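You operate a simulated robot arm through the tools that you are given. There is no shell and no other tool. Be economical: measure what you need, move in short steps, check, and stop when the job is done.

You are at the controls of a simulated two-armed robot. One attempt, no reset.

TASK
Rub the post's copper foot bright, then bind on 2 turns of wire.
Fine: use the teal pad, then lead the purple bobbin round the post; both go back. What is to be rubbed or washed off counts as gone when no trace of it is left.

The check looks at the end state, three seconds after you hand in, the way a careful person would. Anything else that was tipped, shoved, dropped, spilled or broken makes it a failure.

THE ROBOT
Two 7-joint arms with fingered hands on one trunk, on a base that drives. Base frame: it is fixed to the floor where the robot stands at the start and does not move with it; the origin is under the middle of the robot, x ahead of it, y to its left, z up; the surface under the hand at the start is at about z = 820. Lengths are in mm, angles in degrees, forces in N, time in s.
The left shoulder is at the start at [70, 171, 1327], the right one opposite. Places, roughly: black post on the copper foot [400, -600, 900]; tarnish on the copper foot [300, -600, 800]. Payload 5 kg a hand.
The tool frame of a hand sits at the grasp point between the pads (the TCP): z along the fingers, y along the line on which they close. The tips reach 43 mm beyond it. The gripper opens to 144 mm. The gripper's body begins 50 mm behind the TCP. The gripper is a hand of 5 fingers: y runs from the thumb to the fingers, the wrist lies at [-21, -124, -221] in the tool frame.
Orientation is told as [roll, pitch, yaw] about the base's x, y, z axes, in that order, counted from this pose: with the fingers straight down and the wrist toward the robot, the tool's x, y and z point along [0, 1, 0], [1, 0, 0] and [0, 0, -1] of the base frame.

THE INTERFACE
- The arms move only by the tool nudge_tool. It takes "left_steps", "right_steps" or both (then of equal length, played together; a hand with none holds still); each is a list of rows, each a list of 2 entries, a list of its own where there are three numbers: the shift along the base's x, y, z in mm, then the turn, a rotation vector about the base's x, y, z in degrees. In form: [[[dx, dy, dz], [ax, ay, az]], ...]. A call has 1 to 8 rows; each row shifts and turns the commanded pose from where the row before left it. Each row takes 0.2 s and may step no farther than 50 mm and 8.6 degrees from the row before; otherwise, the whole call is refused. A pose out of reach is approached as far as the arm can. The call stops where the force on the tool passes 50 N (or 10 N more than at its start, if that is more) or the arm is blocked; 0.2 s more then pass. In this call time passes only in rows, and 0.2 s behind the last. It gives the time, the measured TCP pose, the force on the tool (base axes), the opening and the grip force at its end, in the units of the frame above (readings bear some noise), with the torque about the TCP (base axes, N m) and any sound that the robot's microphone picked up.
- Cameras (640 x 400 px; columns grow to the right, rows downward): "scene" is now at [125.6, -42.2, 1555]; the picture's right is [-0.48, -0.88, 0.00], its down [-0.56, 0.30, -0.77] and it looks along [0.68, -0.37, -0.64] (base axes); focal length 288 px, centre (320, 200). "left" rides on the left gripper at [-86, -108, -168] in its tool frame; the picture's right is [-0.80, -0.28, 0.53], its down [0.54, -0.73, 0.42] and it looks along [0.27, 0.63, 0.73] (tool axes); focal length 275 px, centre (320, 200). "right" rides on the right gripper at [86, -108, -168] in its tool frame; the picture's right is [-0.80, 0.28, -0.53], its down [-0.54, -0.73, 0.42] and it looks along [-0.27, 0.63, 0.73] (tool axes); focal length 275 px, centre (320, 200). There is no depth. A picture from a camera that has moved, and an enlarged one, comes with that camera's place and axes in the base frame and with its lens.
- grab_frame(camera): a new picture of that camera. No time passes.
- move_column(by): slides the trunk up (or, below 0, down) by that many mm; the arms and the scene camera ride with it, the base frame stays. It gives what a move gives, with no picture.
- base_move(legs): drives the robot by 1 to 6 legs, each [ahead, left, turn to the left] in mm, mm and degrees, along the robot's own axes; the way and the turn of a leg run together, so that a leg with both is an arc; at most 1500 mm and 180 degrees a leg. The arms and the cameras ride along, it lands a little off, and it stops where it bumps. It gives what a move gives.
- move_fingers(index, middle, ring, little, thumb_bend, thumb_turn, hand): sets how far each is bent, from 0 (flat) to 1 (curled in); at 0.3 the hand is open as for a grip, at 0.7 the pads meet at the TCP. One left out holds its place. A second passes; each finger stops where it meets its share of the squeeze, and holds until it gets a number again. It is the only way to open and close the hand. It gives what a move gives, with no picture; readings hold the bend of each and the force on index, middle, ring, little, thumb and palm. thumb_turn goes from beside the hand (0) to across from the fingers (1), as for a grip.
- aim_head(pan, tilt): turns the head with the scene camera to pan (to the left, within 86 degrees either way) and tilt (down, from -29 to 69), counted from straight ahead of the robot. It gives what a move gives.
- enlarge(camera, box): a new picture of the part [left, top, right, bottom] of that camera's present view, enlarged. No time passes.
- job_done(): hands the job in; it is judged then, once.

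Go step by step. Nothing tells you exact positions but the pictures and the camera data: compare them with the known pose of the tool, close in by small moves and look again before you grip or let go. The budget is 120 turns and 108 pictures, counting those below and the enlarged ones. Unless the task says otherwise, let go and move clear before handing in, and close with one line.

The tools are called after "Call:" as name(argument=value, ...) on one line, values as JSON. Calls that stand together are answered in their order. nudge_tool: Moves the arms, as the interface text tells. Its arguments: {"type":"object","properties":{"left_steps":{"type":"array","items":{"type":"array"}},"right_steps":{"type":"array","items":{"type":"array"}}},"required":[]} The other tools are called the same way: move_column (by) slides the trunk up or down; move_fingers (index, middle, ring, little, thumb_bend, thumb_turn, hand) moves the fingers one by one; base_move (legs) drives the base; aim_head (pan, tilt) turns the head that bears the scene camera; grab_frame (camera) takes a picture; enlarge (camera, box) takes an enlarged picture of a part of a camera's view; job_done () hands the job in.

At the start:

```text
time: 0.0
left_position: [827.1, -59.1, 1225.8]
left_tool_rot: [0.1, 0.0, 0.0]
left_contact_force: [-0.2, 0.0, 0.3]
left_wrist_torque: [0.04, 0.0, 0.01]
left_finger_gap: 143.5
left_grip_force: 0.0
left_shape: jaw
left_bend: [0.3, 0.3, 0.3, 0.3, 0.3, 0.98]
left_finger forces: [0.1, 0.0, 0.0, 0.0, 0.0, 0.0]
right_position: [468.2, -689.0, 1217.6]
right_tool_rot: [0.0, 0.0, -0.1]
right_contact_force: [0.3, 0.0, -0.4]
right_wrist_torque: [0.01, 0.0, -0.02]
right_finger_gap: 143.9
right_grip_force: 0.0
right_shape: jaw
right_bend: [0.3, 0.3, 0.3, 0.3, 0.3, 0.98]
right_finger forces: [0.0, 0.1, 0.0, 0.0, 0.0, 0.0]
trunk travel left (down, up): [-425.0, 515.0]
robot x, y, heading: [-0.6, -1.2, 0.1]
head pan, tilt: [-28.5, 39.8]
```

scene: 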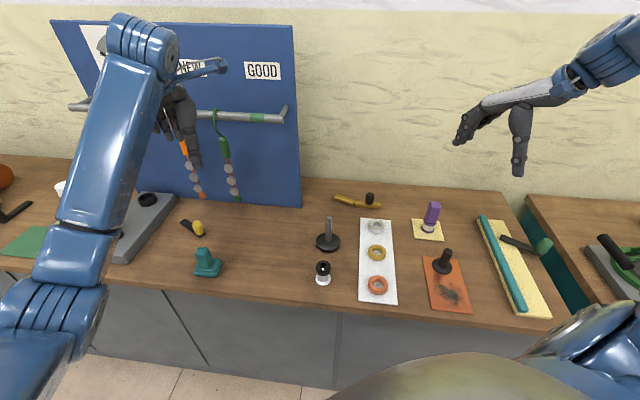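
right: 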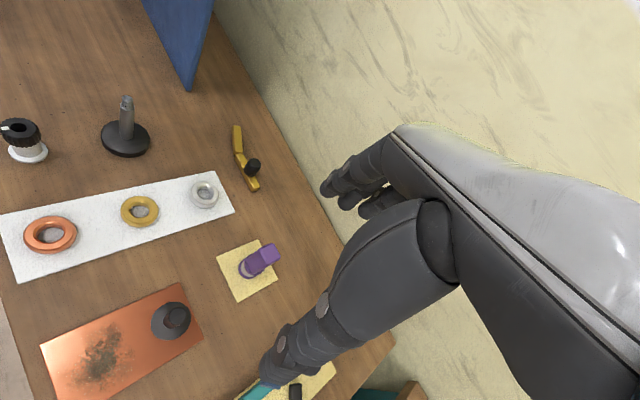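
left: 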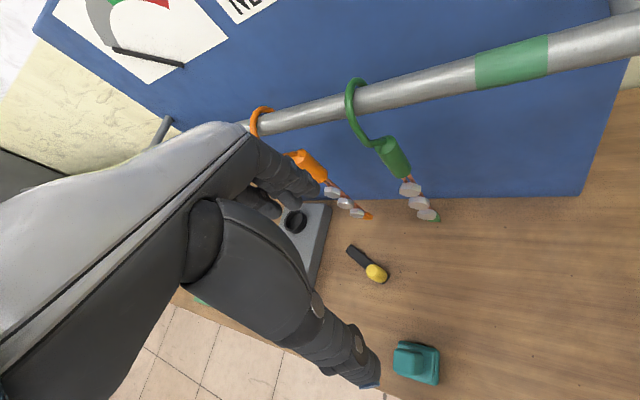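

I see the copper foot with its black post at the right, the purple bobbin behind it on a yellow mat, and a teal block (likely the pad) farther left. I'll enlarge to make sure what is what.

Call:
enlarge(camera="scene", box=[380, 180, 560, 320])

Call:
enlarge(camera="scene", box=[150, 180, 350, 320])

Call:
enlarge(camera="right", box=[20, 200, 340, 400])

```text
2.86 times, centred on (470, 250) of scene
camera zoom: at [125.6, -42.2, 1555.0], right [-0.48, -0.88, 0.0], down [-0.56, 0.3, -0.77], along [0.68, -0.37, -0.64], focal length 821 px, centre (-109, 57)
```

zoom: 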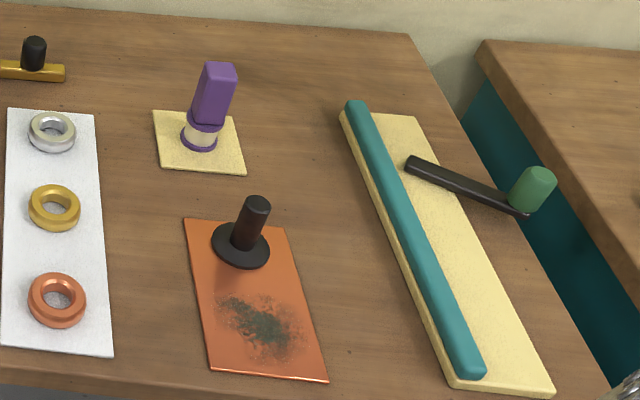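

```text
2.86 times, centred on (250, 250) of scene
camera zoom: at [125.6, -42.2, 1555.0], right [-0.48, -0.88, 0.0], down [-0.56, 0.3, -0.77], along [0.68, -0.37, -0.64], focal length 821 px, centre (520, 57)
```

zoom: 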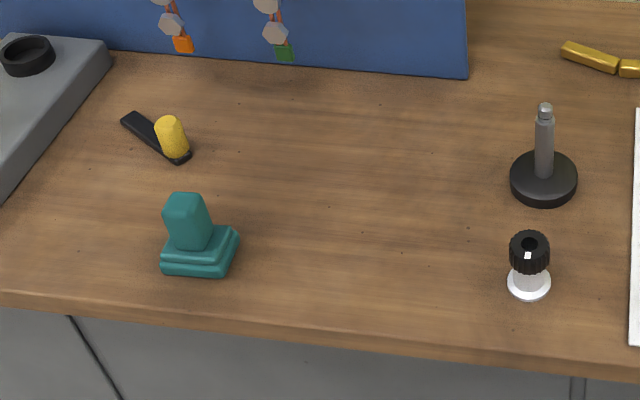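

```text
2.00 times, centred on (180, 300) of right
camera zoom: at [361.2, -602.1, 1385.6], right [0.28, -0.8, 0.53], down [-0.73, -0.54, -0.42], along [0.63, -0.27, -0.73], focal length 551 px, centre (600, 0)
```

zoom: 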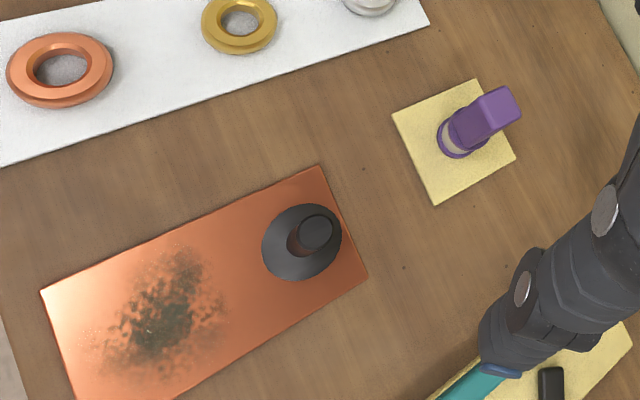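

The teal block with the handle (about [764, -3, 840]) is the pad; the purple bobbin stands at about [574, -720], the post at about [436, -649]. First I draw the left hand back and out of the way.

Call:
nudge_tool(left_steps=[[[-48, 0, 0], [0, 0, 0]], [[-48, 0, 0], [0, 0, 0]], [[-40, 28, 0], [0, 0, 0]], [[-40, 28, 0], [0, 0, 0]], [[-40, 28, 0], [0, 0, 0]], [[-20, 45, 0], [0, 0, 0]], [[-20, 45, 0], [0, 0, 0]], [[0, 45, 0], [0, 0, 0]]])

Call:
grab_frame(camera="scene")

```text
time: 1.8
left_position: [568.9, 159.1, 1227.6]
left_tool_rot: [0.0, 0.0, -0.1]
left_contact_force: [0.3, -0.5, -0.3]
left_wrist_torque: [-0.05, -0.02, 0.03]
left_finger_gap: 143.5
left_grip_force: 0.1
left_shape: jaw
left_bend: [0.3, 0.3, 0.3, 0.3, 0.3, 0.98]
left_finger forces: [0.0, 0.0, 0.0, 0.0, 0.0, 0.1]
right_position: [466.7, -685.9, 1219.3]
right_tool_rot: [0.0, 0.1, 0.0]
right_contact_force: [-0.4, 0.3, 0.7]
right_wrist_torque: [-0.05, -0.03, 0.0]
right_finger_gap: 143.8
right_grip_force: 0.0
right_shape: jaw
right_bend: [0.3, 0.3, 0.3, 0.3, 0.3, 0.98]
right_finger forces: [0.1, 0.0, 0.0, 0.0, 0.0, 0.0]
trunk travel left (down, up): [-425.0, 515.0]
robot x, y, heading: [1.1, -2.6, -0.3]
head pan, tilt: [-28.5, 39.8]
```

```text
101 pictures are left
camera scene: at [124.4, -39.4, 1555.3], right [-0.48, -0.88, 0.0], down [-0.56, 0.3, -0.77], along [0.68, -0.37, -0.64], focal length 288 px, centre (320, 200)
```

scene: 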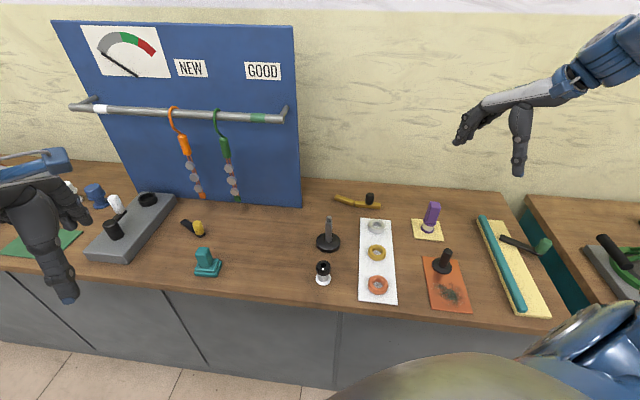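

The table runs diagonally (its edge normal points about 34° to the right), so the board and charms stay well behind the pad. I bring the right hand over toward the pad and the left one further aside.

Call:
nudge_tool(left_steps=[[[-10, 30, 0], [0, 0, 0]], [[-10, 30, 0], [0, 0, 0]], [[-10, 30, 0], [0, 0, 0]], [[-10, 30, 0], [0, 0, 0]], [[-10, 30, 0], [0, 0, 0]], [[0, 0, 0], [0, 0, 0]], [[0, 0, 0], [0, 0, 0]], [[0, 0, 0], [0, 0, 0]]], right_steps=[[[12, 48, 0], [0, 0, 0]], [[12, 48, 0], [0, 0, 0]], [[12, 48, 0], [0, 0, 0]], [[12, 48, 0], [0, 0, 0]], [[12, 48, 0], [0, 0, 0]], [[12, 48, 0], [0, 0, 0]], [[12, 48, 0], [0, 0, 0]], [[12, 48, 0], [0, 0, 0]]])

Call:
nudge_tool(right_steps=[[[20, 45, 0], [0, 0, 0]], [[20, 45, 0], [0, 0, 0]], [[20, 45, 0], [0, 0, 0]], [[20, 45, 0], [0, 0, 0]], [[20, 45, 0], [0, 0, 0]], [[20, 0, -40], [0, 0, 0]], [[20, 0, -40], [0, 0, 0]]])

Call:
grab_frame(camera="right")

Call:
grab_frame(camera="scene")

```text
time: 3.6
left_position: [519.3, 310.1, 1223.6]
left_tool_rot: [-0.1, 0.2, 0.0]
left_contact_force: [-0.3, -0.6, -0.3]
left_wrist_torque: [0.01, 0.09, 0.01]
left_finger_gap: 143.8
left_grip_force: 0.1
left_shape: jaw
left_bend: [0.3, 0.3, 0.3, 0.3, 0.3, 0.98]
left_finger forces: [0.1, 0.0, 0.0, 0.0, 0.0, 0.0]
right_position: [576.9, -454.4, 1195.2]
right_tool_rot: [4.7, -0.6, 3.7]
right_contact_force: [-0.4, 0.6, 0.2]
right_wrist_torque: [-0.04, 0.04, -0.01]
right_finger_gap: 144.2
right_grip_force: 0.0
right_shape: jaw
right_bend: [0.3, 0.3, 0.3, 0.3, 0.3, 0.98]
right_finger forces: [0.0, 0.1, 0.1, 0.0, 0.1, 0.0]
right hand out of reach, approached as far as the arm can: row 4, 5, 6, 7, 8
trunk travel left (down, up): [-425.0, 515.0]
robot x, y, heading: [-1.5, -1.0, -0.0]
head pan, tilt: [-28.5, 39.8]
```

```text
time: 5.2
left_position: [522.7, 305.8, 1223.2]
left_tool_rot: [0.2, 0.1, 0.0]
left_contact_force: [0.7, -0.5, -0.4]
left_wrist_torque: [0.04, 0.07, 0.0]
left_finger_gap: 143.6
left_grip_force: 0.0
left_shape: jaw
left_bend: [0.3, 0.3, 0.3, 0.3, 0.3, 0.98]
left_finger forces: [0.0, 0.1, 0.1, 0.1, 0.0, 0.0]
right_position: [721.2, -373.9, 1091.0]
right_tool_rot: [9.6, -1.8, 7.2]
right_contact_force: [-0.3, -0.6, -0.2]
right_wrist_torque: [0.02, 0.04, -0.01]
right_finger_gap: 143.7
right_grip_force: 0.1
right_shape: jaw
right_bend: [0.3, 0.3, 0.3, 0.3, 0.3, 0.98]
right_finger forces: [0.0, 0.0, 0.1, 0.0, 0.0, 0.1]
right hand out of reach, approached as far as the arm can: row 1, 2, 3, 4, 5
trunk travel left (down, up): [-425.0, 515.0]
robot x, y, heading: [0.3, -1.0, -0.2]
head pan, tilt: [-28.5, 39.8]
```

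```text
100 pictures are left
camera right: at [602.3, -331.2, 1266.6], right [0.38, -0.83, 0.4], down [-0.65, -0.55, -0.53], along [0.66, -0.06, -0.75], focal length 275 px, centre (320, 200)
```

right: 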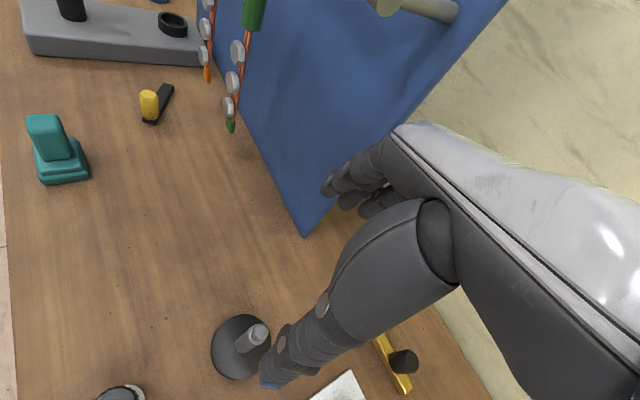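

```text
99 pictures are left
camera scene: at [129.1, -43.9, 1554.7], right [-0.48, -0.88, 0.0], down [-0.56, 0.31, -0.77], along [0.67, -0.37, -0.64], focal length 288 px, centre (320, 200)
```

scene: 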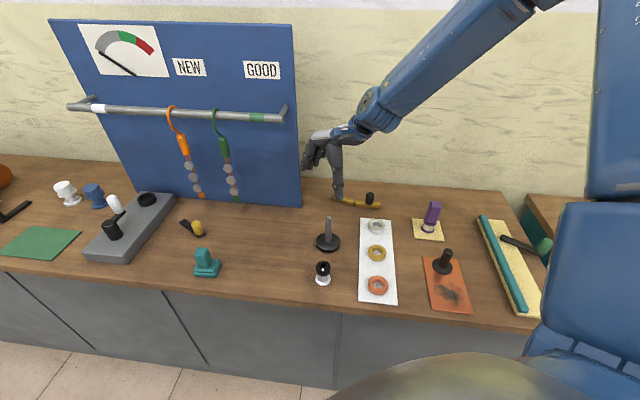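

The right arm cannot reach that far left with the robot standing so. I take it back a bit, then turn the robot about 33° to face the table squarely.

Call:
nudge_tool(right_steps=[[[-20, -40, 0], [0, 0, 0]], [[-20, -40, 0], [0, 0, 0]], [[-20, -40, 0], [0, 0, 0]], [[-20, -40, 0], [0, 0, 0]], [[-20, -40, 0], [0, 0, 0]], [[-20, -40, 0], [0, 0, 0]], [[-20, -40, 0], [0, 0, 0]], [[-20, -40, 0], [0, 0, 0]]])

Call:
base_move(legs=[[0, 0, -33.5]])

Call:
aim_head(pan=5, tilt=45)

Call:
grab_frame(camera="scene")

```text
time: 7.0
left_position: [518.4, 307.3, 1224.5]
left_tool_rot: [0.1, -0.1, 0.0]
left_contact_force: [0.0, 1.1, -0.5]
left_wrist_torque: [0.01, -0.03, 0.01]
left_finger_gap: 143.6
left_grip_force: 0.1
left_shape: jaw
left_bend: [0.3, 0.3, 0.3, 0.3, 0.3, 0.98]
left_finger forces: [0.1, 0.0, 0.0, 0.1, 0.0, 0.0]
right_position: [556.4, -691.4, 1092.3]
right_tool_rot: [9.6, -2.0, 7.3]
right_contact_force: [0.7, 0.4, -0.2]
right_wrist_torque: [0.01, 0.01, -0.04]
right_finger_gap: 144.0
right_grip_force: 0.0
right_shape: jaw
right_bend: [0.3, 0.3, 0.3, 0.3, 0.3, 0.98]
right_finger forces: [0.0, 0.1, 0.0, 0.0, 0.0, 0.1]
trunk travel left (down, up): [-425.0, 515.0]
robot x, y, heading: [0.2, 2.0, 0.1]
head pan, tilt: [-28.5, 39.8]
```

```text
time: 9.0
left_position: [603.3, -26.9, 1223.5]
left_tool_rot: [0.0, 0.0, -33.2]
left_contact_force: [-0.6, 0.1, -0.2]
left_wrist_torque: [0.01, 0.03, -0.01]
left_finger_gap: 143.9
left_grip_force: 0.1
left_shape: jaw
left_bend: [0.3, 0.3, 0.3, 0.3, 0.3, 0.98]
left_finger forces: [0.0, 0.0, 0.1, 0.0, 0.0, 0.1]
right_position: [88.2, -883.3, 1092.0]
right_tool_rot: [9.5, -1.9, -25.8]
right_contact_force: [-0.1, 0.3, 0.6]
right_wrist_torque: [0.02, -0.01, 0.01]
right_finger_gap: 143.9
right_grip_force: 0.0
right_shape: jaw
right_bend: [0.3, 0.3, 0.3, 0.3, 0.3, 0.98]
right_finger forces: [0.0, 0.0, 0.1, 0.0, 0.0, 0.1]
trunk travel left (down, up): [-425.0, 515.0]
robot x, y, heading: [0.1, 0.5, -33.1]
head pan, tilt: [-28.5, 39.8]
```

```text
time: 10.0
left_position: [604.1, -25.8, 1223.3]
left_tool_rot: [-0.1, 0.0, -33.1]
left_contact_force: [-0.3, -0.7, -0.3]
left_wrist_torque: [0.01, 0.02, -0.02]
left_finger_gap: 143.9
left_grip_force: 0.0
left_shape: jaw
left_bend: [0.3, 0.3, 0.3, 0.3, 0.3, 0.98]
left_finger forces: [0.0, 0.0, 0.1, 0.1, 0.0, 0.0]
right_position: [88.4, -882.9, 1090.9]
right_tool_rot: [9.4, -2.0, -26.0]
right_contact_force: [-0.2, 0.7, -0.3]
right_wrist_torque: [0.0, -0.03, 0.02]
right_finger_gap: 144.0
right_grip_force: 0.0
right_shape: jaw
right_bend: [0.3, 0.3, 0.3, 0.3, 0.3, 0.98]
right_finger forces: [0.1, 0.0, 0.1, 0.0, 0.0, 0.0]
trunk travel left (down, up): [-425.0, 515.0]
robot x, y, heading: [0.3, 0.5, -33.1]
head pan, tilt: [5.0, 45.0]
```

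```text
98 pictures are left
camera scene: at [114.1, -67.3, 1547.4], right [-0.47, -0.88, 0.0], down [-0.62, 0.33, -0.71], along [0.62, -0.33, -0.71], focal length 288 px, centre (320, 200)
```

scene: 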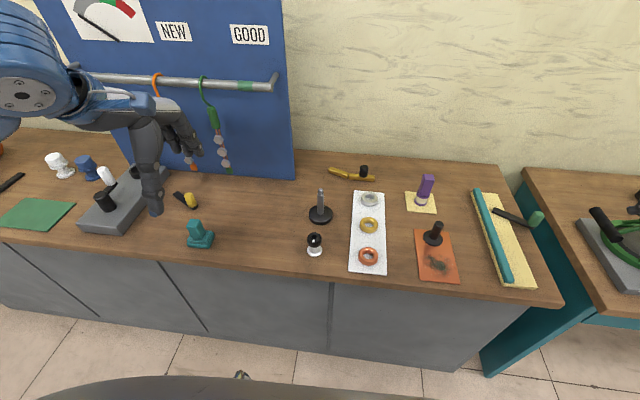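

Now the table is square ahead, and the pad lies in easy reach of the left hand. I lower the left hand toward it and look with its camera.

Call:
nudge_tool(left_steps=[[[25, 5, -35], [0, 0, 0]], [[25, 5, -35], [0, 0, 0]], [[25, 5, -35], [0, 0, 0]], [[25, 5, -35], [0, 0, 0]]])

Call:
grab_frame(camera="left")

Call:
enlarge(camera="scene", box=[120, 160, 280, 260])

```text
time: 11.0
left_position: [705.6, -7.0, 1082.9]
left_tool_rot: [0.0, 0.1, -33.1]
left_contact_force: [0.6, 1.0, -0.4]
left_wrist_torque: [-0.03, 0.04, 0.0]
left_finger_gap: 143.9
left_grip_force: 0.1
left_shape: jaw
left_bend: [0.3, 0.3, 0.3, 0.3, 0.3, 0.98]
left_finger forces: [0.1, 0.0, 0.0, 0.0, 0.1, 0.2]
right_position: [89.3, -882.9, 1092.5]
right_tool_rot: [9.6, -1.9, -25.9]
right_contact_force: [-0.9, 0.1, 0.3]
right_wrist_torque: [-0.04, 0.04, -0.03]
right_finger_gap: 144.0
right_grip_force: 0.0
right_shape: jaw
right_bend: [0.3, 0.3, 0.3, 0.3, 0.3, 0.98]
right_finger forces: [0.0, 0.1, 0.0, 0.0, 0.0, 0.1]
trunk travel left (down, up): [-425.0, 515.0]
robot x, y, heading: [3.2, 0.2, -33.2]
head pan, tilt: [5.0, 45.0]
```

```text
97 pictures are left
camera left: at [566.6, -20.5, 1250.2], right [-0.67, -0.51, -0.53], down [-0.31, 0.85, -0.42], along [0.67, -0.12, -0.73], focal length 275 px, centre (320, 200)
```

left: 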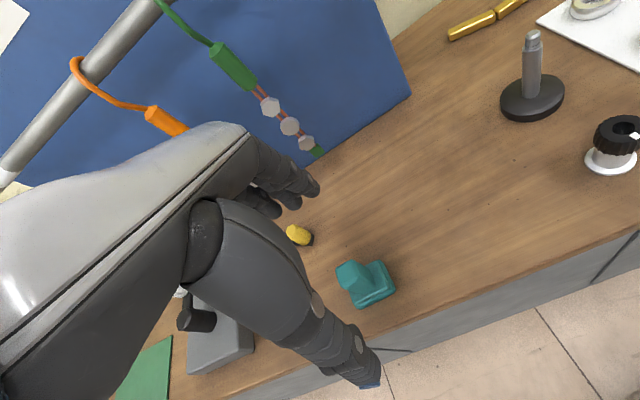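

```text
4.00 times, centred on (200, 210) of scene
camera zoom: at [115.3, -66.5, 1547.4], right [-0.47, -0.88, 0.0], down [-0.62, 0.33, -0.71], along [0.62, -0.33, -0.71], focal length 1150 px, centre (800, 160)
```

zoom: 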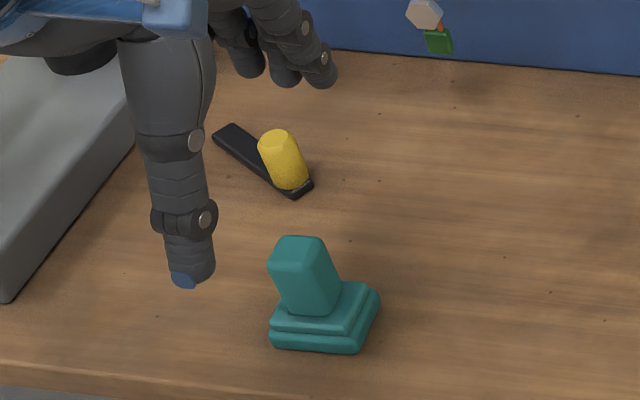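

The pad's handle is at about [761, -1] with its top near z = 905, aligned with the table. I go above it and look before going down.

Call:
nudge_tool(left_steps=[[[19, 2, -30], [0, 0, 0]], [[19, 2, -30], [0, 0, 0]], [[18, 2, -30], [0, 0, 0]], [[0, 0, -30], [0, 0, 0]]])

Call:
grab_frame(camera="left")

Call:
enlarge(camera="scene", box=[120, 160, 280, 260])

```text
time: 12.0
left_position: [760.9, -0.7, 963.7]
left_tool_rot: [0.0, 0.0, -33.2]
left_contact_force: [0.3, 0.4, -1.0]
left_wrist_torque: [-0.01, 0.03, 0.0]
left_finger_gap: 143.9
left_grip_force: 0.0
left_shape: jaw
left_bend: [0.3, 0.3, 0.3, 0.3, 0.3, 0.98]
left_finger forces: [0.0, 0.0, 0.1, 0.0, 0.0, 0.1]
right_position: [89.0, -884.2, 1091.6]
right_tool_rot: [9.5, -1.9, -25.9]
right_contact_force: [-0.3, 0.0, 0.6]
right_wrist_torque: [0.01, 0.02, 0.03]
right_finger_gap: 143.9
right_grip_force: 0.0
right_shape: jaw
right_bend: [0.3, 0.3, 0.3, 0.3, 0.3, 0.98]
right_finger forces: [0.1, 0.0, 0.1, 0.0, 0.0, 0.0]
trunk travel left (down, up): [-425.0, 515.0]
robot x, y, heading: [1.5, 2.0, -33.3]
head pan, tilt: [5.0, 45.0]
```

```text
95 pictures are left
camera left: at [621.8, -13.3, 1130.6], right [-0.67, -0.51, -0.53], down [-0.31, 0.85, -0.42], along [0.67, -0.12, -0.73], focal length 275 px, centre (320, 200)
```

left: 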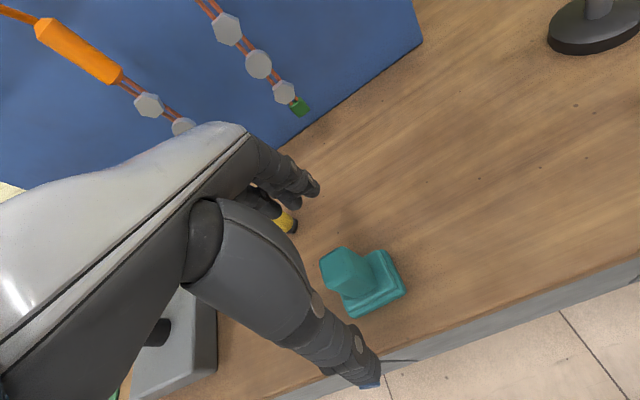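

```text
4.00 times, centred on (200, 210) of scene
camera zoom: at [114.5, -67.2, 1547.5], right [-0.47, -0.88, 0.0], down [-0.62, 0.33, -0.71], along [0.62, -0.33, -0.71], focal length 1150 px, centre (800, 160)
```

zoom: 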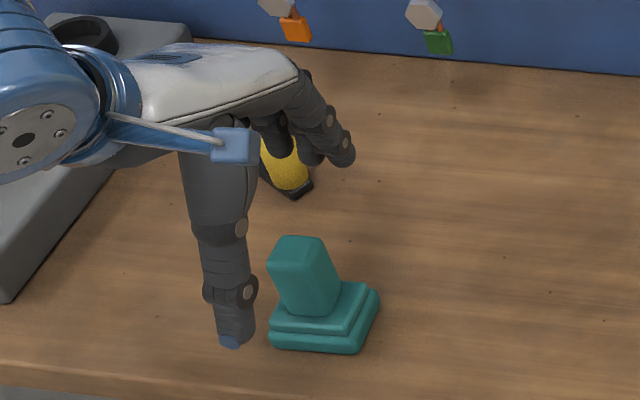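

The handle sits between thumb and fingers. I descend most of the way and check.

Call:
nudge_tool(left_steps=[[[1, -1, -25], [0, 0, 0]], [[1, 0, -20], [0, 0, 0]], [[0, 0, -15], [0, 0, 0]]])

Call:
enlarge(camera="left", box=[240, 180, 440, 400])

Call:
enlarge(camera="scene", box=[120, 160, 280, 260])

```text
time: 12.8
left_position: [762.0, -1.6, 906.0]
left_tool_rot: [0.0, -0.1, -33.2]
left_contact_force: [0.2, 0.1, 0.1]
left_wrist_torque: [-0.02, -0.03, 0.0]
left_finger_gap: 143.9
left_grip_force: 0.1
left_shape: jaw
left_bend: [0.3, 0.3, 0.3, 0.3, 0.3, 0.98]
left_finger forces: [0.0, 0.0, 0.1, 0.0, 0.0, 0.0]
right_position: [88.2, -883.3, 1092.6]
right_tool_rot: [9.6, -1.8, -26.0]
right_contact_force: [-0.8, -0.6, -0.2]
right_wrist_torque: [0.0, 0.01, -0.01]
right_finger_gap: 143.7
right_grip_force: 0.0
right_shape: jaw
right_bend: [0.3, 0.3, 0.3, 0.3, 0.3, 0.98]
right_finger forces: [0.0, 0.0, 0.1, 0.0, 0.0, 0.0]
trunk travel left (down, up): [-425.0, 515.0]
robot x, y, heading: [-0.2, 2.6, -33.1]
head pan, tilt: [5.0, 45.0]
```

```text
1.82 times, centred on (340, 290) of left
camera zoom: at [623.3, -14.1, 1072.7], right [-0.67, -0.51, -0.53], down [-0.31, 0.85, -0.42], along [0.67, -0.12, -0.73], focal length 500 px, centre (284, 36)
```

zoom: 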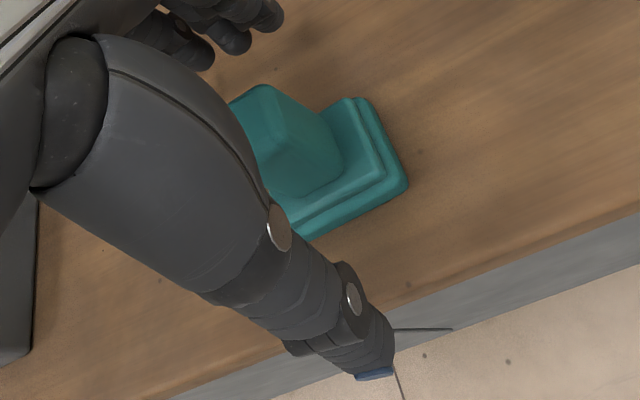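

```text
4.00 times, centred on (200, 210) of scene
camera zoom: at [113.8, -67.3, 1547.5], right [-0.47, -0.88, 0.0], down [-0.62, 0.33, -0.71], along [0.62, -0.33, -0.71], focal length 1150 px, centre (800, 160)
```

zoom: 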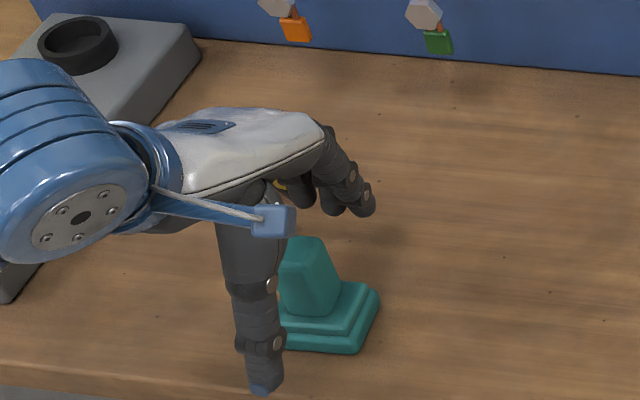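

Everything lines up. I go down a little more and start closing gently.

Call:
nudge_tool(left_steps=[[[0, 0, -9], [0, 0, 0]]])

Call:
move_fingers(hand="left", index=0.48, middle=0.48, ring=0.48, little=0.48, thumb_bend=0.48)

Call:
grab_frame(camera="left")

Call:
enlarge(camera="scene", box=[120, 160, 280, 260])

```text
time: 13.2
left_position: [761.6, -1.0, 896.0]
left_tool_rot: [-0.1, 0.0, -33.2]
left_contact_force: [0.9, 0.3, -1.4]
left_wrist_torque: [-0.01, 0.0, 0.01]
left_finger_gap: 143.8
left_grip_force: 0.1
left_shape: jaw
left_bend: [0.3, 0.3, 0.3, 0.3, 0.3, 0.98]
left_finger forces: [0.0, 0.1, 0.1, 0.0, 0.1, 0.0]
right_position: [88.9, -883.0, 1091.4]
right_tool_rot: [9.4, -1.9, -25.9]
right_contact_force: [-0.8, 0.7, 0.6]
right_wrist_torque: [0.01, -0.05, -0.01]
right_finger_gap: 144.0
right_grip_force: 0.1
right_shape: jaw
right_bend: [0.3, 0.3, 0.3, 0.3, 0.3, 0.98]
right_finger forces: [0.0, 0.0, 0.0, 0.0, 0.0, 0.0]
trunk travel left (down, up): [-425.0, 515.0]
robot x, y, heading: [0.0, -0.1, -33.3]
head pan, tilt: [5.0, 45.0]
```

```text
time: 14.2
left_position: [761.6, -1.8, 895.7]
left_tool_rot: [0.1, 0.0, -33.2]
left_contact_force: [0.4, 0.2, 0.3]
left_wrist_torque: [-0.01, 0.01, -0.01]
left_finger_gap: 86.2
left_grip_force: 0.1
left_shape: fingers
left_bend: [0.48, 0.48, 0.48, 0.48, 0.48, 0.98]
left_finger forces: [0.0, 0.0, 0.0, 0.1, 0.0, 0.0]
right_position: [87.5, -883.7, 1091.3]
right_tool_rot: [9.6, -1.9, -25.9]
right_contact_force: [0.3, 0.4, -0.4]
right_wrist_torque: [0.02, 0.02, 0.0]
right_finger_gap: 144.0
right_grip_force: 0.1
right_shape: jaw
right_bend: [0.3, 0.3, 0.3, 0.3, 0.3, 0.98]
right_finger forces: [0.0, 0.1, 0.0, 0.0, 0.0, 0.0]
trunk travel left (down, up): [-425.0, 515.0]
robot x, y, heading: [-0.3, 0.9, -32.9]
head pan, tilt: [5.0, 45.0]
```

```text
91 pictures are left
camera left: at [622.6, -13.9, 1063.2], right [-0.67, -0.51, -0.53], down [-0.31, 0.85, -0.42], along [0.67, -0.12, -0.73], focal length 275 px, centre (320, 200)
```

left: 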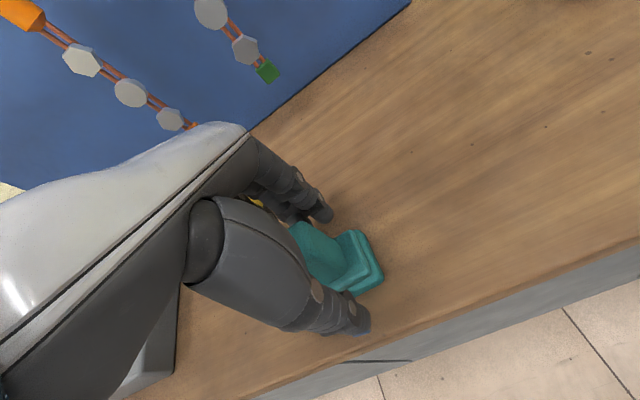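

```text
4.00 times, centred on (200, 210) of scene
camera zoom: at [114.0, -67.3, 1547.4], right [-0.47, -0.88, 0.0], down [-0.62, 0.33, -0.71], along [0.62, -0.33, -0.71], focal length 1150 px, centre (800, 160)
```

zoom: 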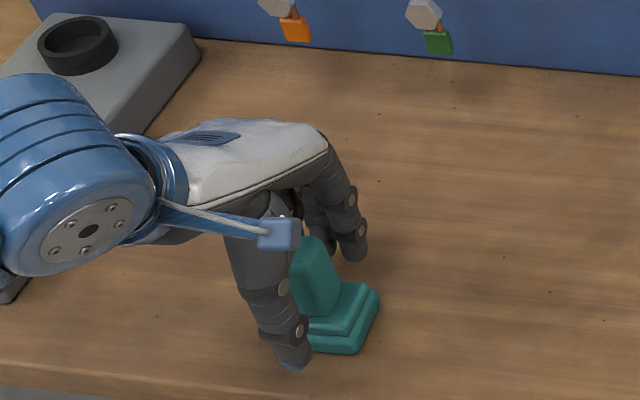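

Good so far. Closing on the handle.

Call:
move_fingers(hand="left", index=0.72, middle=0.72, ring=0.72, little=0.72, thumb_bend=0.72)

Call:
enlarge(camera="scene", box=[120, 160, 280, 260])

```text
time: 15.2
left_position: [760.9, -1.3, 895.6]
left_tool_rot: [0.0, -0.1, -33.1]
left_contact_force: [0.8, -0.2, 0.6]
left_wrist_torque: [-0.02, -0.1, -0.01]
left_finger_gap: 35.0
left_grip_force: 17.3
left_shape: fingers
left_bend: [0.63, 0.65, 0.72, 0.72, 0.63, 0.96]
left_finger forces: [9.0, 9.3, 0.0, 0.1, 16.1, 0.1]
right_position: [88.3, -882.9, 1091.4]
right_tool_rot: [9.5, -1.9, -25.9]
right_contact_force: [-0.5, -0.1, -0.3]
right_wrist_torque: [0.03, -0.02, 0.0]
right_finger_gap: 144.0
right_grip_force: 0.2
right_shape: jaw
right_bend: [0.3, 0.3, 0.3, 0.3, 0.3, 0.98]
right_finger forces: [0.0, 0.0, 0.0, 0.0, 0.0, 0.1]
trunk travel left (down, up): [-425.0, 515.0]
robot x, y, heading: [1.5, -0.6, -33.2]
head pan, tilt: [5.0, 45.0]
```

```text
4.00 times, centred on (200, 210) of scene
camera zoom: at [113.9, -67.4, 1547.4], right [-0.47, -0.88, 0.0], down [-0.62, 0.33, -0.71], along [0.62, -0.33, -0.71], focal length 1150 px, centre (800, 160)
```

zoom: 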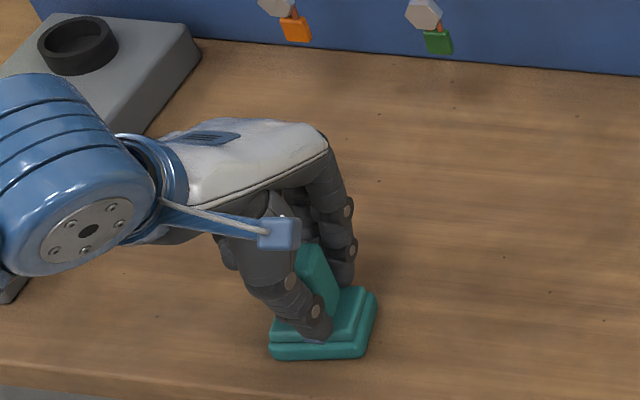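

The pad is gripped (index, middle, thumb; 35 mm handle). Its resting pose is TCP [761.5, -1.5, 895.7], yaw -33.2. I lift it and tuck the right arm in a bit before driving.

Call:
nudge_tool(left_steps=[[[0, 0, 20], [0, 0, 0]], [[0, 0, 35], [0, 0, 0]], [[0, 0, 40], [0, 0, 0]], [[0, 0, 40], [0, 0, 0]], [[0, 0, 20], [0, 0, 0]]], right_steps=[[[22, 33, 10], [0, 0, 0]], [[22, 33, 10], [0, 0, 0]], [[22, 33, 10], [0, 0, 0]], [[22, 33, 10], [0, 0, 0]], [[22, 33, 10], [0, 0, 0]]])

Call:
base_move(legs=[[0, -450, 0]])

Call:
aim_head(pan=0, tilt=50)

Call:
grab_frame(camera="scene")

Call:
grab_frame(camera="left")

```text
time: 16.4
left_position: [760.8, -0.8, 1050.4]
left_tool_rot: [-0.1, 0.1, -33.2]
left_contact_force: [0.6, -0.1, -1.5]
left_wrist_torque: [-0.05, 0.03, -0.03]
left_finger_gap: 35.0
left_grip_force: 16.2
left_shape: fingers
left_bend: [0.63, 0.65, 0.72, 0.72, 0.63, 0.96]
left_finger forces: [9.7, 6.3, 0.0, 0.0, 15.8, 0.0]
right_position: [200.4, -716.6, 1142.5]
right_tool_rot: [9.4, -1.9, -26.0]
right_contact_force: [1.2, 0.5, -0.1]
right_wrist_torque: [-0.1, 0.01, 0.01]
right_finger_gap: 144.0
right_grip_force: 0.1
right_shape: jaw
right_bend: [0.3, 0.3, 0.3, 0.3, 0.3, 0.97]
right_finger forces: [0.0, 0.1, 0.0, 0.0, 0.1, 0.1]
trunk travel left (down, up): [-425.0, 515.0]
robot x, y, heading: [0.4, -2.8, -33.2]
head pan, tilt: [5.0, 45.0]
```

```text
time: 19.1
left_position: [510.8, -383.8, 1050.5]
left_tool_rot: [0.0, 0.1, -33.1]
left_contact_force: [0.2, -0.3, -0.8]
left_wrist_torque: [-0.04, 0.0, -0.01]
left_finger_gap: 34.9
left_grip_force: 15.7
left_shape: fingers
left_bend: [0.63, 0.65, 0.72, 0.72, 0.63, 0.96]
left_finger forces: [9.8, 6.3, 0.0, 0.1, 15.8, 0.0]
right_position: [-51.6, -1099.9, 1143.1]
right_tool_rot: [9.5, -1.9, -26.0]
right_contact_force: [0.1, -0.4, 0.2]
right_wrist_torque: [-0.02, 0.0, -0.02]
right_finger_gap: 143.9
right_grip_force: 0.0
right_shape: jaw
right_bend: [0.3, 0.3, 0.3, 0.3, 0.3, 0.97]
right_finger forces: [0.0, 0.0, 0.1, 0.0, 0.1, 0.1]
trunk travel left (down, up): [-425.0, 515.0]
robot x, y, heading: [-250.1, -385.9, -33.0]
head pan, tilt: [5.0, 45.0]
```

```text
time: 19.8
left_position: [510.0, -385.0, 1051.2]
left_tool_rot: [0.1, 0.1, -33.2]
left_contact_force: [0.5, -0.9, -1.0]
left_wrist_torque: [0.0, -0.01, -0.01]
left_finger_gap: 34.7
left_grip_force: 15.5
left_shape: fingers
left_bend: [0.63, 0.65, 0.72, 0.72, 0.63, 0.96]
left_finger forces: [9.7, 6.3, 0.0, 0.0, 15.8, 0.0]
right_position: [-52.1, -1100.2, 1143.3]
right_tool_rot: [9.5, -1.9, -26.0]
right_contact_force: [0.8, -0.2, 0.3]
right_wrist_torque: [0.04, -0.01, -0.01]
right_finger_gap: 143.9
right_grip_force: 0.0
right_shape: jaw
right_bend: [0.3, 0.3, 0.3, 0.3, 0.3, 0.97]
right_finger forces: [0.1, 0.0, 0.0, 0.1, 0.1, 0.1]
trunk travel left (down, up): [-425.0, 515.0]
robot x, y, heading: [-253.1, -385.1, -33.3]
head pan, tilt: [0.0, 50.0]
```

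```text
88 pictures are left
camera scene: at [-144.1, -454.1, 1540.5], right [-0.55, -0.84, 0.0], down [-0.64, 0.42, -0.64], along [0.54, -0.35, -0.77], focal length 288 px, centre (320, 200)
```

scene: 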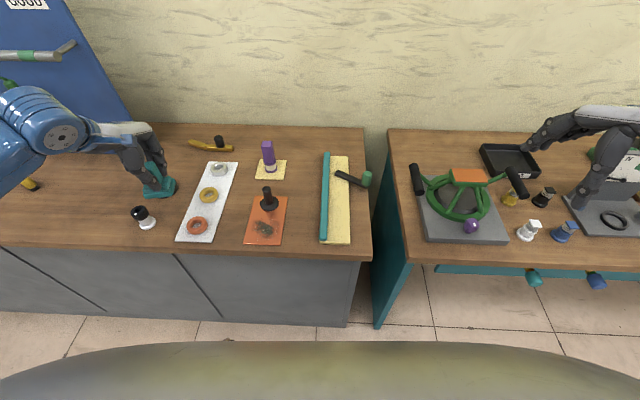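

```text
87 pictures are left
camera left: at [371.5, -397.4, 1218.0], right [-0.67, -0.51, -0.53], down [-0.31, 0.85, -0.42], along [0.67, -0.12, -0.73], focal length 275 px, centre (320, 200)
```

left: 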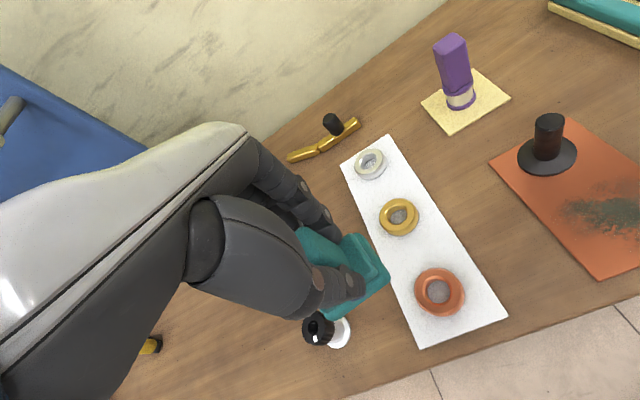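

The view is square now. I enlarge the copper foot to place the tarnish, post and bobbin more exactly.

Call:
enlarge(camera="scene", box=[220, 130, 320, 255])

```text
3.20 times, centred on (270, 192) of scene
camera zoom: at [-144.1, -454.1, 1540.5], right [-0.55, -0.84, 0.0], down [-0.64, 0.42, -0.64], along [0.54, -0.35, -0.77], focal length 920 px, centre (480, 224)
```

zoom: 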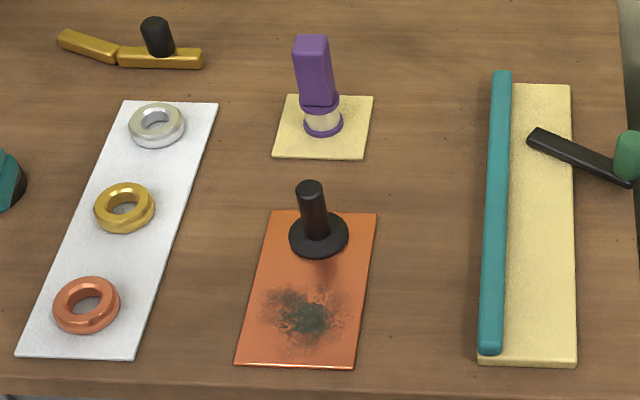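

Copper foot: centre of tarnish about [356, -581], post about [434, -639] (r ≈ 12, collar r ≈ 29, top z ≈ 897), bobbin about [571, -713]. I carry the pad over the tarnish and lower it to just above.

Call:
nudge_tool(left_steps=[[[-26, -33, 0], [0, 0, 0]], [[-26, -33, 0], [0, 0, 0]], [[-26, -33, 0], [0, 0, 0]], [[-26, -33, 0], [0, 0, 0]], [[-26, -32, 0], [0, 0, 0]], [[-25, -32, 0], [0, 0, 0]], [[0, 0, -45], [0, 0, 0]], [[0, 0, -45], [0, 0, 0]]])

Call:
nudge_tool(left_steps=[[[0, 0, -30], [0, 0, 0]]])

Call:
enlarge(camera="scene", box=[200, 130, 320, 260])

Call:
grab_frame(camera="left")

```text
time: 21.6
left_position: [352.8, -581.7, 962.2]
left_tool_rot: [0.0, 0.0, -33.2]
left_contact_force: [0.3, -0.5, -1.0]
left_wrist_torque: [0.02, 0.02, 0.03]
left_finger_gap: 34.8
left_grip_force: 16.2
left_shape: fingers
left_bend: [0.63, 0.65, 0.72, 0.72, 0.63, 0.96]
left_finger forces: [9.5, 6.3, 0.1, 0.0, 15.6, 0.0]
right_position: [-53.0, -1101.1, 1143.4]
right_tool_rot: [9.4, -1.9, -26.0]
right_contact_force: [0.3, 0.1, -0.1]
right_wrist_torque: [-0.02, 0.0, -0.02]
right_finger_gap: 143.8
right_grip_force: 0.1
right_shape: jaw
right_bend: [0.3, 0.3, 0.3, 0.3, 0.3, 0.97]
right_finger forces: [0.1, 0.1, 0.0, 0.0, 0.0, 0.0]
trunk travel left (down, up): [-425.0, 515.0]
robot x, y, heading: [-256.1, -383.7, -33.4]
head pan, tilt: [0.0, 50.0]
```

```text
time: 22.0
left_position: [355.0, -580.2, 932.7]
left_tool_rot: [0.1, 0.0, -33.2]
left_contact_force: [0.6, -0.5, -0.4]
left_wrist_torque: [-0.02, 0.0, 0.01]
left_finger_gap: 34.9
left_grip_force: 15.4
left_shape: fingers
left_bend: [0.63, 0.65, 0.72, 0.72, 0.63, 0.96]
left_finger forces: [9.5, 6.3, 0.0, 0.1, 15.6, 0.0]
right_position: [-51.7, -1101.1, 1143.7]
right_tool_rot: [9.5, -2.0, -26.1]
right_contact_force: [0.1, 0.0, 0.1]
right_wrist_torque: [-0.04, 0.02, 0.01]
right_finger_gap: 144.0
right_grip_force: 0.0
right_shape: jaw
right_bend: [0.3, 0.3, 0.3, 0.3, 0.3, 0.97]
right_finger forces: [0.0, 0.0, 0.0, 0.0, 0.0, 0.0]
trunk travel left (down, up): [-425.0, 515.0]
robot x, y, heading: [-252.9, -381.0, -33.3]
head pan, tilt: [0.0, 50.0]
```

```text
3.08 times, centred on (260, 195) of scene
camera zoom: at [-143.6, -453.1, 1540.6], right [-0.55, -0.84, 0.0], down [-0.64, 0.42, -0.64], along [0.54, -0.35, -0.77], focal length 885 px, centre (505, 215)
```

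zoom: 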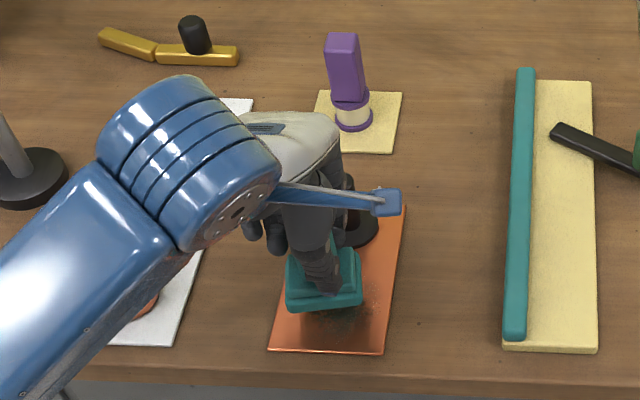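

```text
84 pictures are left
camera left: at [217.0, -593.1, 1099.5], right [-0.67, -0.51, -0.53], down [-0.31, 0.85, -0.42], along [0.67, -0.12, -0.73], focal length 275 px, centre (320, 200)
```

left: 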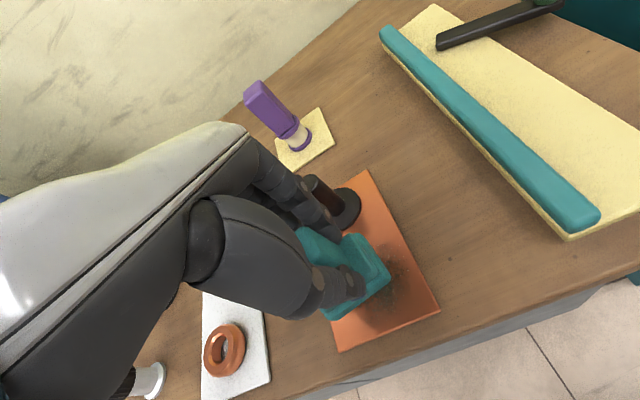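

The pad is centred over the tarnish with the post clear ahead. I lower gently to contact.

Call:
nudge_tool(left_steps=[[[0, 0, -18], [0, 0, 0]], [[0, 0, -10], [0, 0, 0]], [[0, 0, -3], [0, 0, 0]]])

Call:
nudge_tool(left_steps=[[[0, 0, -2], [0, 0, 0]], [[0, 0, -2], [0, 0, 0]]])

```text
time: 22.8
left_position: [355.7, -580.2, 901.1]
left_tool_rot: [0.0, 0.0, -33.2]
left_contact_force: [1.1, 0.1, 3.3]
left_wrist_torque: [0.02, -0.1, 0.02]
left_finger_gap: 34.8
left_grip_force: 16.4
left_shape: fingers
left_bend: [0.63, 0.65, 0.72, 0.72, 0.63, 0.96]
left_finger forces: [9.1, 7.9, 0.0, 0.0, 16.1, 0.0]
right_position: [-53.3, -1100.8, 1142.2]
right_tool_rot: [9.5, -2.0, -25.9]
right_contact_force: [0.4, -0.2, 0.6]
right_wrist_torque: [0.0, 0.02, -0.03]
right_finger_gap: 144.1
right_grip_force: 0.1
right_shape: jaw
right_bend: [0.3, 0.3, 0.3, 0.3, 0.3, 0.97]
right_finger forces: [0.0, 0.0, 0.0, 0.0, 0.0, 0.0]
trunk travel left (down, up): [-425.0, 515.0]
robot x, y, heading: [-249.1, -383.1, -33.1]
head pan, tilt: [0.0, 50.0]
```

```text
time: 23.4
left_position: [354.4, -579.6, 899.8]
left_tool_rot: [0.0, -0.4, -33.1]
left_contact_force: [3.0, -2.2, 28.3]
left_wrist_torque: [-0.22, -0.21, -0.06]
left_finger_gap: 34.8
left_grip_force: 23.9
left_shape: fingers
left_bend: [0.63, 0.65, 0.72, 0.72, 0.64, 0.96]
left_finger forces: [13.8, 14.6, 0.1, 0.0, 18.9, 0.0]
right_position: [-54.8, -1099.7, 1143.4]
right_tool_rot: [9.4, -2.0, -26.0]
right_contact_force: [-0.4, -0.4, 0.1]
right_wrist_torque: [0.02, 0.0, 0.02]
right_finger_gap: 144.1
right_grip_force: 0.1
right_shape: jaw
right_bend: [0.3, 0.3, 0.3, 0.3, 0.3, 0.97]
right_finger forces: [0.0, 0.1, 0.0, 0.0, 0.0, 0.0]
trunk travel left (down, up): [-425.0, 515.0]
robot x, y, heading: [-252.8, -386.9, -33.2]
head pan, tilt: [0.0, 50.0]
```

Contact at about z = 901 commanded. I ease to about 12 N and rub sideways first.

Call:
nudge_tool(left_steps=[[[0, 0, 2], [0, 0, 0]], [[-7.7, -11.7, 0], [0, 0, 0]], [[-7.7, -11.7, 0], [0, 0, 0]], [[7.7, 11.7, 0], [0, 0, 0]], [[7.7, 11.7, 0], [0, 0, 0]], [[7.7, 11.7, 0], [0, 0, 0]], [[7.7, 11.7, 0], [0, 0, 0]], [[-15.4, -23.4, 0], [0, 0, 0]]])

Call:
enlarge(camera="scene", box=[200, 130, 320, 260])

Call:
enlarge(camera="left", box=[260, 140, 480, 360])

```text
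time: 25.2
left_position: [359.5, -575.0, 900.1]
left_tool_rot: [0.2, -0.1, -33.0]
left_contact_force: [7.4, 12.4, 32.4]
left_wrist_torque: [0.04, -0.13, 0.05]
left_finger_gap: 34.8
left_grip_force: 29.7
left_shape: fingers
left_bend: [0.64, 0.65, 0.72, 0.72, 0.64, 0.96]
left_finger forces: [23.7, 11.9, 0.1, 0.1, 22.9, 0.1]
right_position: [-52.2, -1097.2, 1144.0]
right_tool_rot: [9.4, -2.1, -25.9]
right_contact_force: [0.1, 0.4, -0.1]
right_wrist_torque: [0.01, 0.04, 0.0]
right_finger_gap: 144.2
right_grip_force: 0.0
right_shape: jaw
right_bend: [0.3, 0.3, 0.3, 0.3, 0.3, 0.97]
right_finger forces: [0.1, 0.1, 0.0, 0.0, 0.0, 0.0]
trunk travel left (down, up): [-425.0, 515.0]
robot x, y, heading: [-247.4, -383.1, -33.2]
head pan, tilt: [0.0, 50.0]
```

```text
3.08 times, centred on (260, 195) of scene
camera zoom: at [-145.1, -450.9, 1540.9], right [-0.55, -0.84, 0.0], down [-0.64, 0.42, -0.64], along [0.54, -0.35, -0.77], focal length 885 px, centre (505, 215)
```

zoom: 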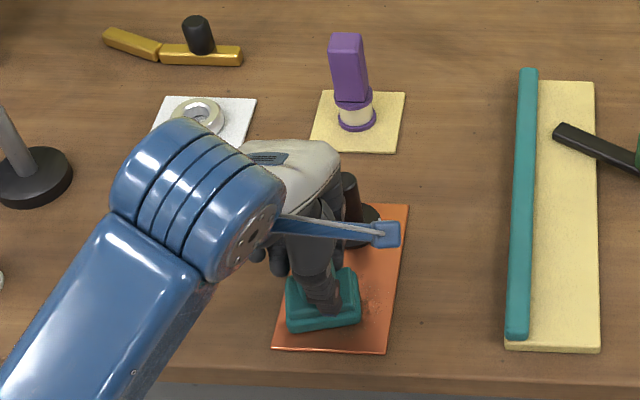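

```text
1.82 times, centred on (370, 250) of left
camera zoom: at [220.1, -587.9, 1066.0], right [-0.67, -0.51, -0.54], down [-0.31, 0.85, -0.42], along [0.67, -0.11, -0.73], focal length 500 px, centre (229, 109)
```

zoom: 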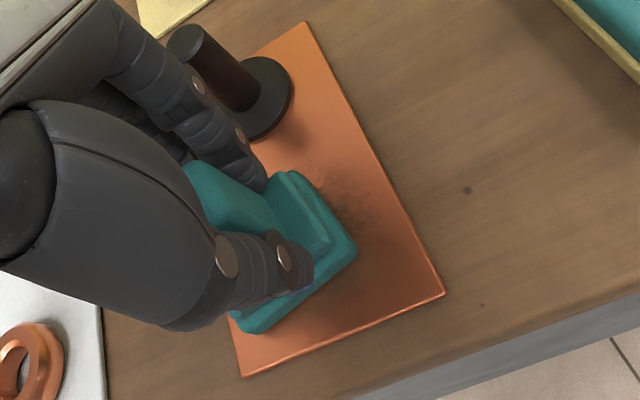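

The tarnish is already mostly gone where the pad passed, and the plate has not shifted. I rub the rest, forward, back and toward the right edge.

Call:
nudge_tool(left_steps=[[[0, 0, 1.5], [0, 0, 0]], [[6.7, -4.4, 0], [0, 0, 0]], [[7.5, -12, 0], [0, 0, 0]], [[-12, -18, 0], [0, 0, 0]], [[-7, -10, 0], [0, 0, 0]], [[-13, 8.7, 0], [0, 0, 0]], [[-13, 8.7, 0], [0, 0, 0]], [[-8, 5.5, 0], [0, 0, 0]]])

Call:
nudge_tool(left_steps=[[[10, 15, 0], [0, 0, 0]], [[10, 15, 0], [0, 0, 0]], [[10, 15, 0], [0, 0, 0]], [[13, -8.7, 0], [0, 0, 0]], [[13, -8.7, 0], [0, 0, 0]], [[-10, -15, 0], [0, 0, 0]], [[-10, -15, 0], [0, 0, 0]]])

Call:
enlarge(camera="left", box=[260, 140, 480, 360])

```text
time: 27.0
left_position: [315.4, -602.4, 900.3]
left_tool_rot: [-0.1, -0.1, -33.2]
left_contact_force: [4.8, -3.9, 19.5]
left_wrist_torque: [-0.37, -0.47, 0.03]
left_finger_gap: 34.9
left_grip_force: 27.2
left_shape: fingers
left_bend: [0.63, 0.64, 0.72, 0.72, 0.64, 0.96]
left_finger forces: [21.2, 15.3, 0.1, 0.0, 17.3, 0.1]
right_position: [-53.0, -1101.5, 1142.2]
right_tool_rot: [9.5, -2.0, -26.0]
right_contact_force: [-1.3, -0.2, -0.8]
right_wrist_torque: [0.04, 0.0, -0.01]
right_finger_gap: 144.1
right_grip_force: 0.0
right_shape: jaw
right_bend: [0.3, 0.3, 0.3, 0.3, 0.3, 0.97]
right_finger forces: [0.1, 0.0, 0.1, 0.0, 0.0, 0.0]
trunk travel left (down, up): [-425.0, 515.0]
robot x, y, heading: [-249.3, -379.6, -33.4]
head pan, tilt: [0.0, 50.0]
```

```text
time: 28.6
left_position: [352.0, -602.8, 899.5]
left_tool_rot: [0.1, 0.1, -33.3]
left_contact_force: [0.6, 4.6, 7.8]
left_wrist_torque: [0.08, -0.05, 0.02]
left_finger_gap: 34.9
left_grip_force: 20.5
left_shape: fingers
left_bend: [0.65, 0.66, 0.72, 0.72, 0.64, 0.96]
left_finger forces: [13.2, 7.6, 0.0, 0.1, 20.7, 0.0]
right_position: [-53.0, -1102.0, 1141.9]
right_tool_rot: [9.5, -2.0, -26.0]
right_contact_force: [0.3, 0.6, -1.2]
right_wrist_torque: [0.03, -0.03, 0.02]
right_finger_gap: 144.0
right_grip_force: 0.1
right_shape: jaw
right_bend: [0.3, 0.3, 0.3, 0.3, 0.3, 0.97]
right_finger forces: [0.0, 0.1, 0.0, 0.0, 0.0, 0.0]
trunk travel left (down, up): [-425.0, 515.0]
robot x, y, heading: [-250.2, -382.3, -33.2]
head pan, tilt: [0.0, 50.0]
```

```text
1.82 times, centred on (370, 250) of left
camera zoom: at [213.2, -616.9, 1066.9], right [-0.67, -0.51, -0.53], down [-0.31, 0.85, -0.42], along [0.67, -0.12, -0.73], focal length 500 px, centre (229, 109)
```

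zoom: 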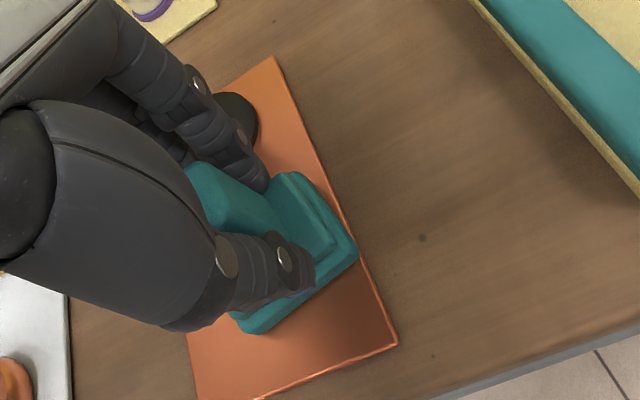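

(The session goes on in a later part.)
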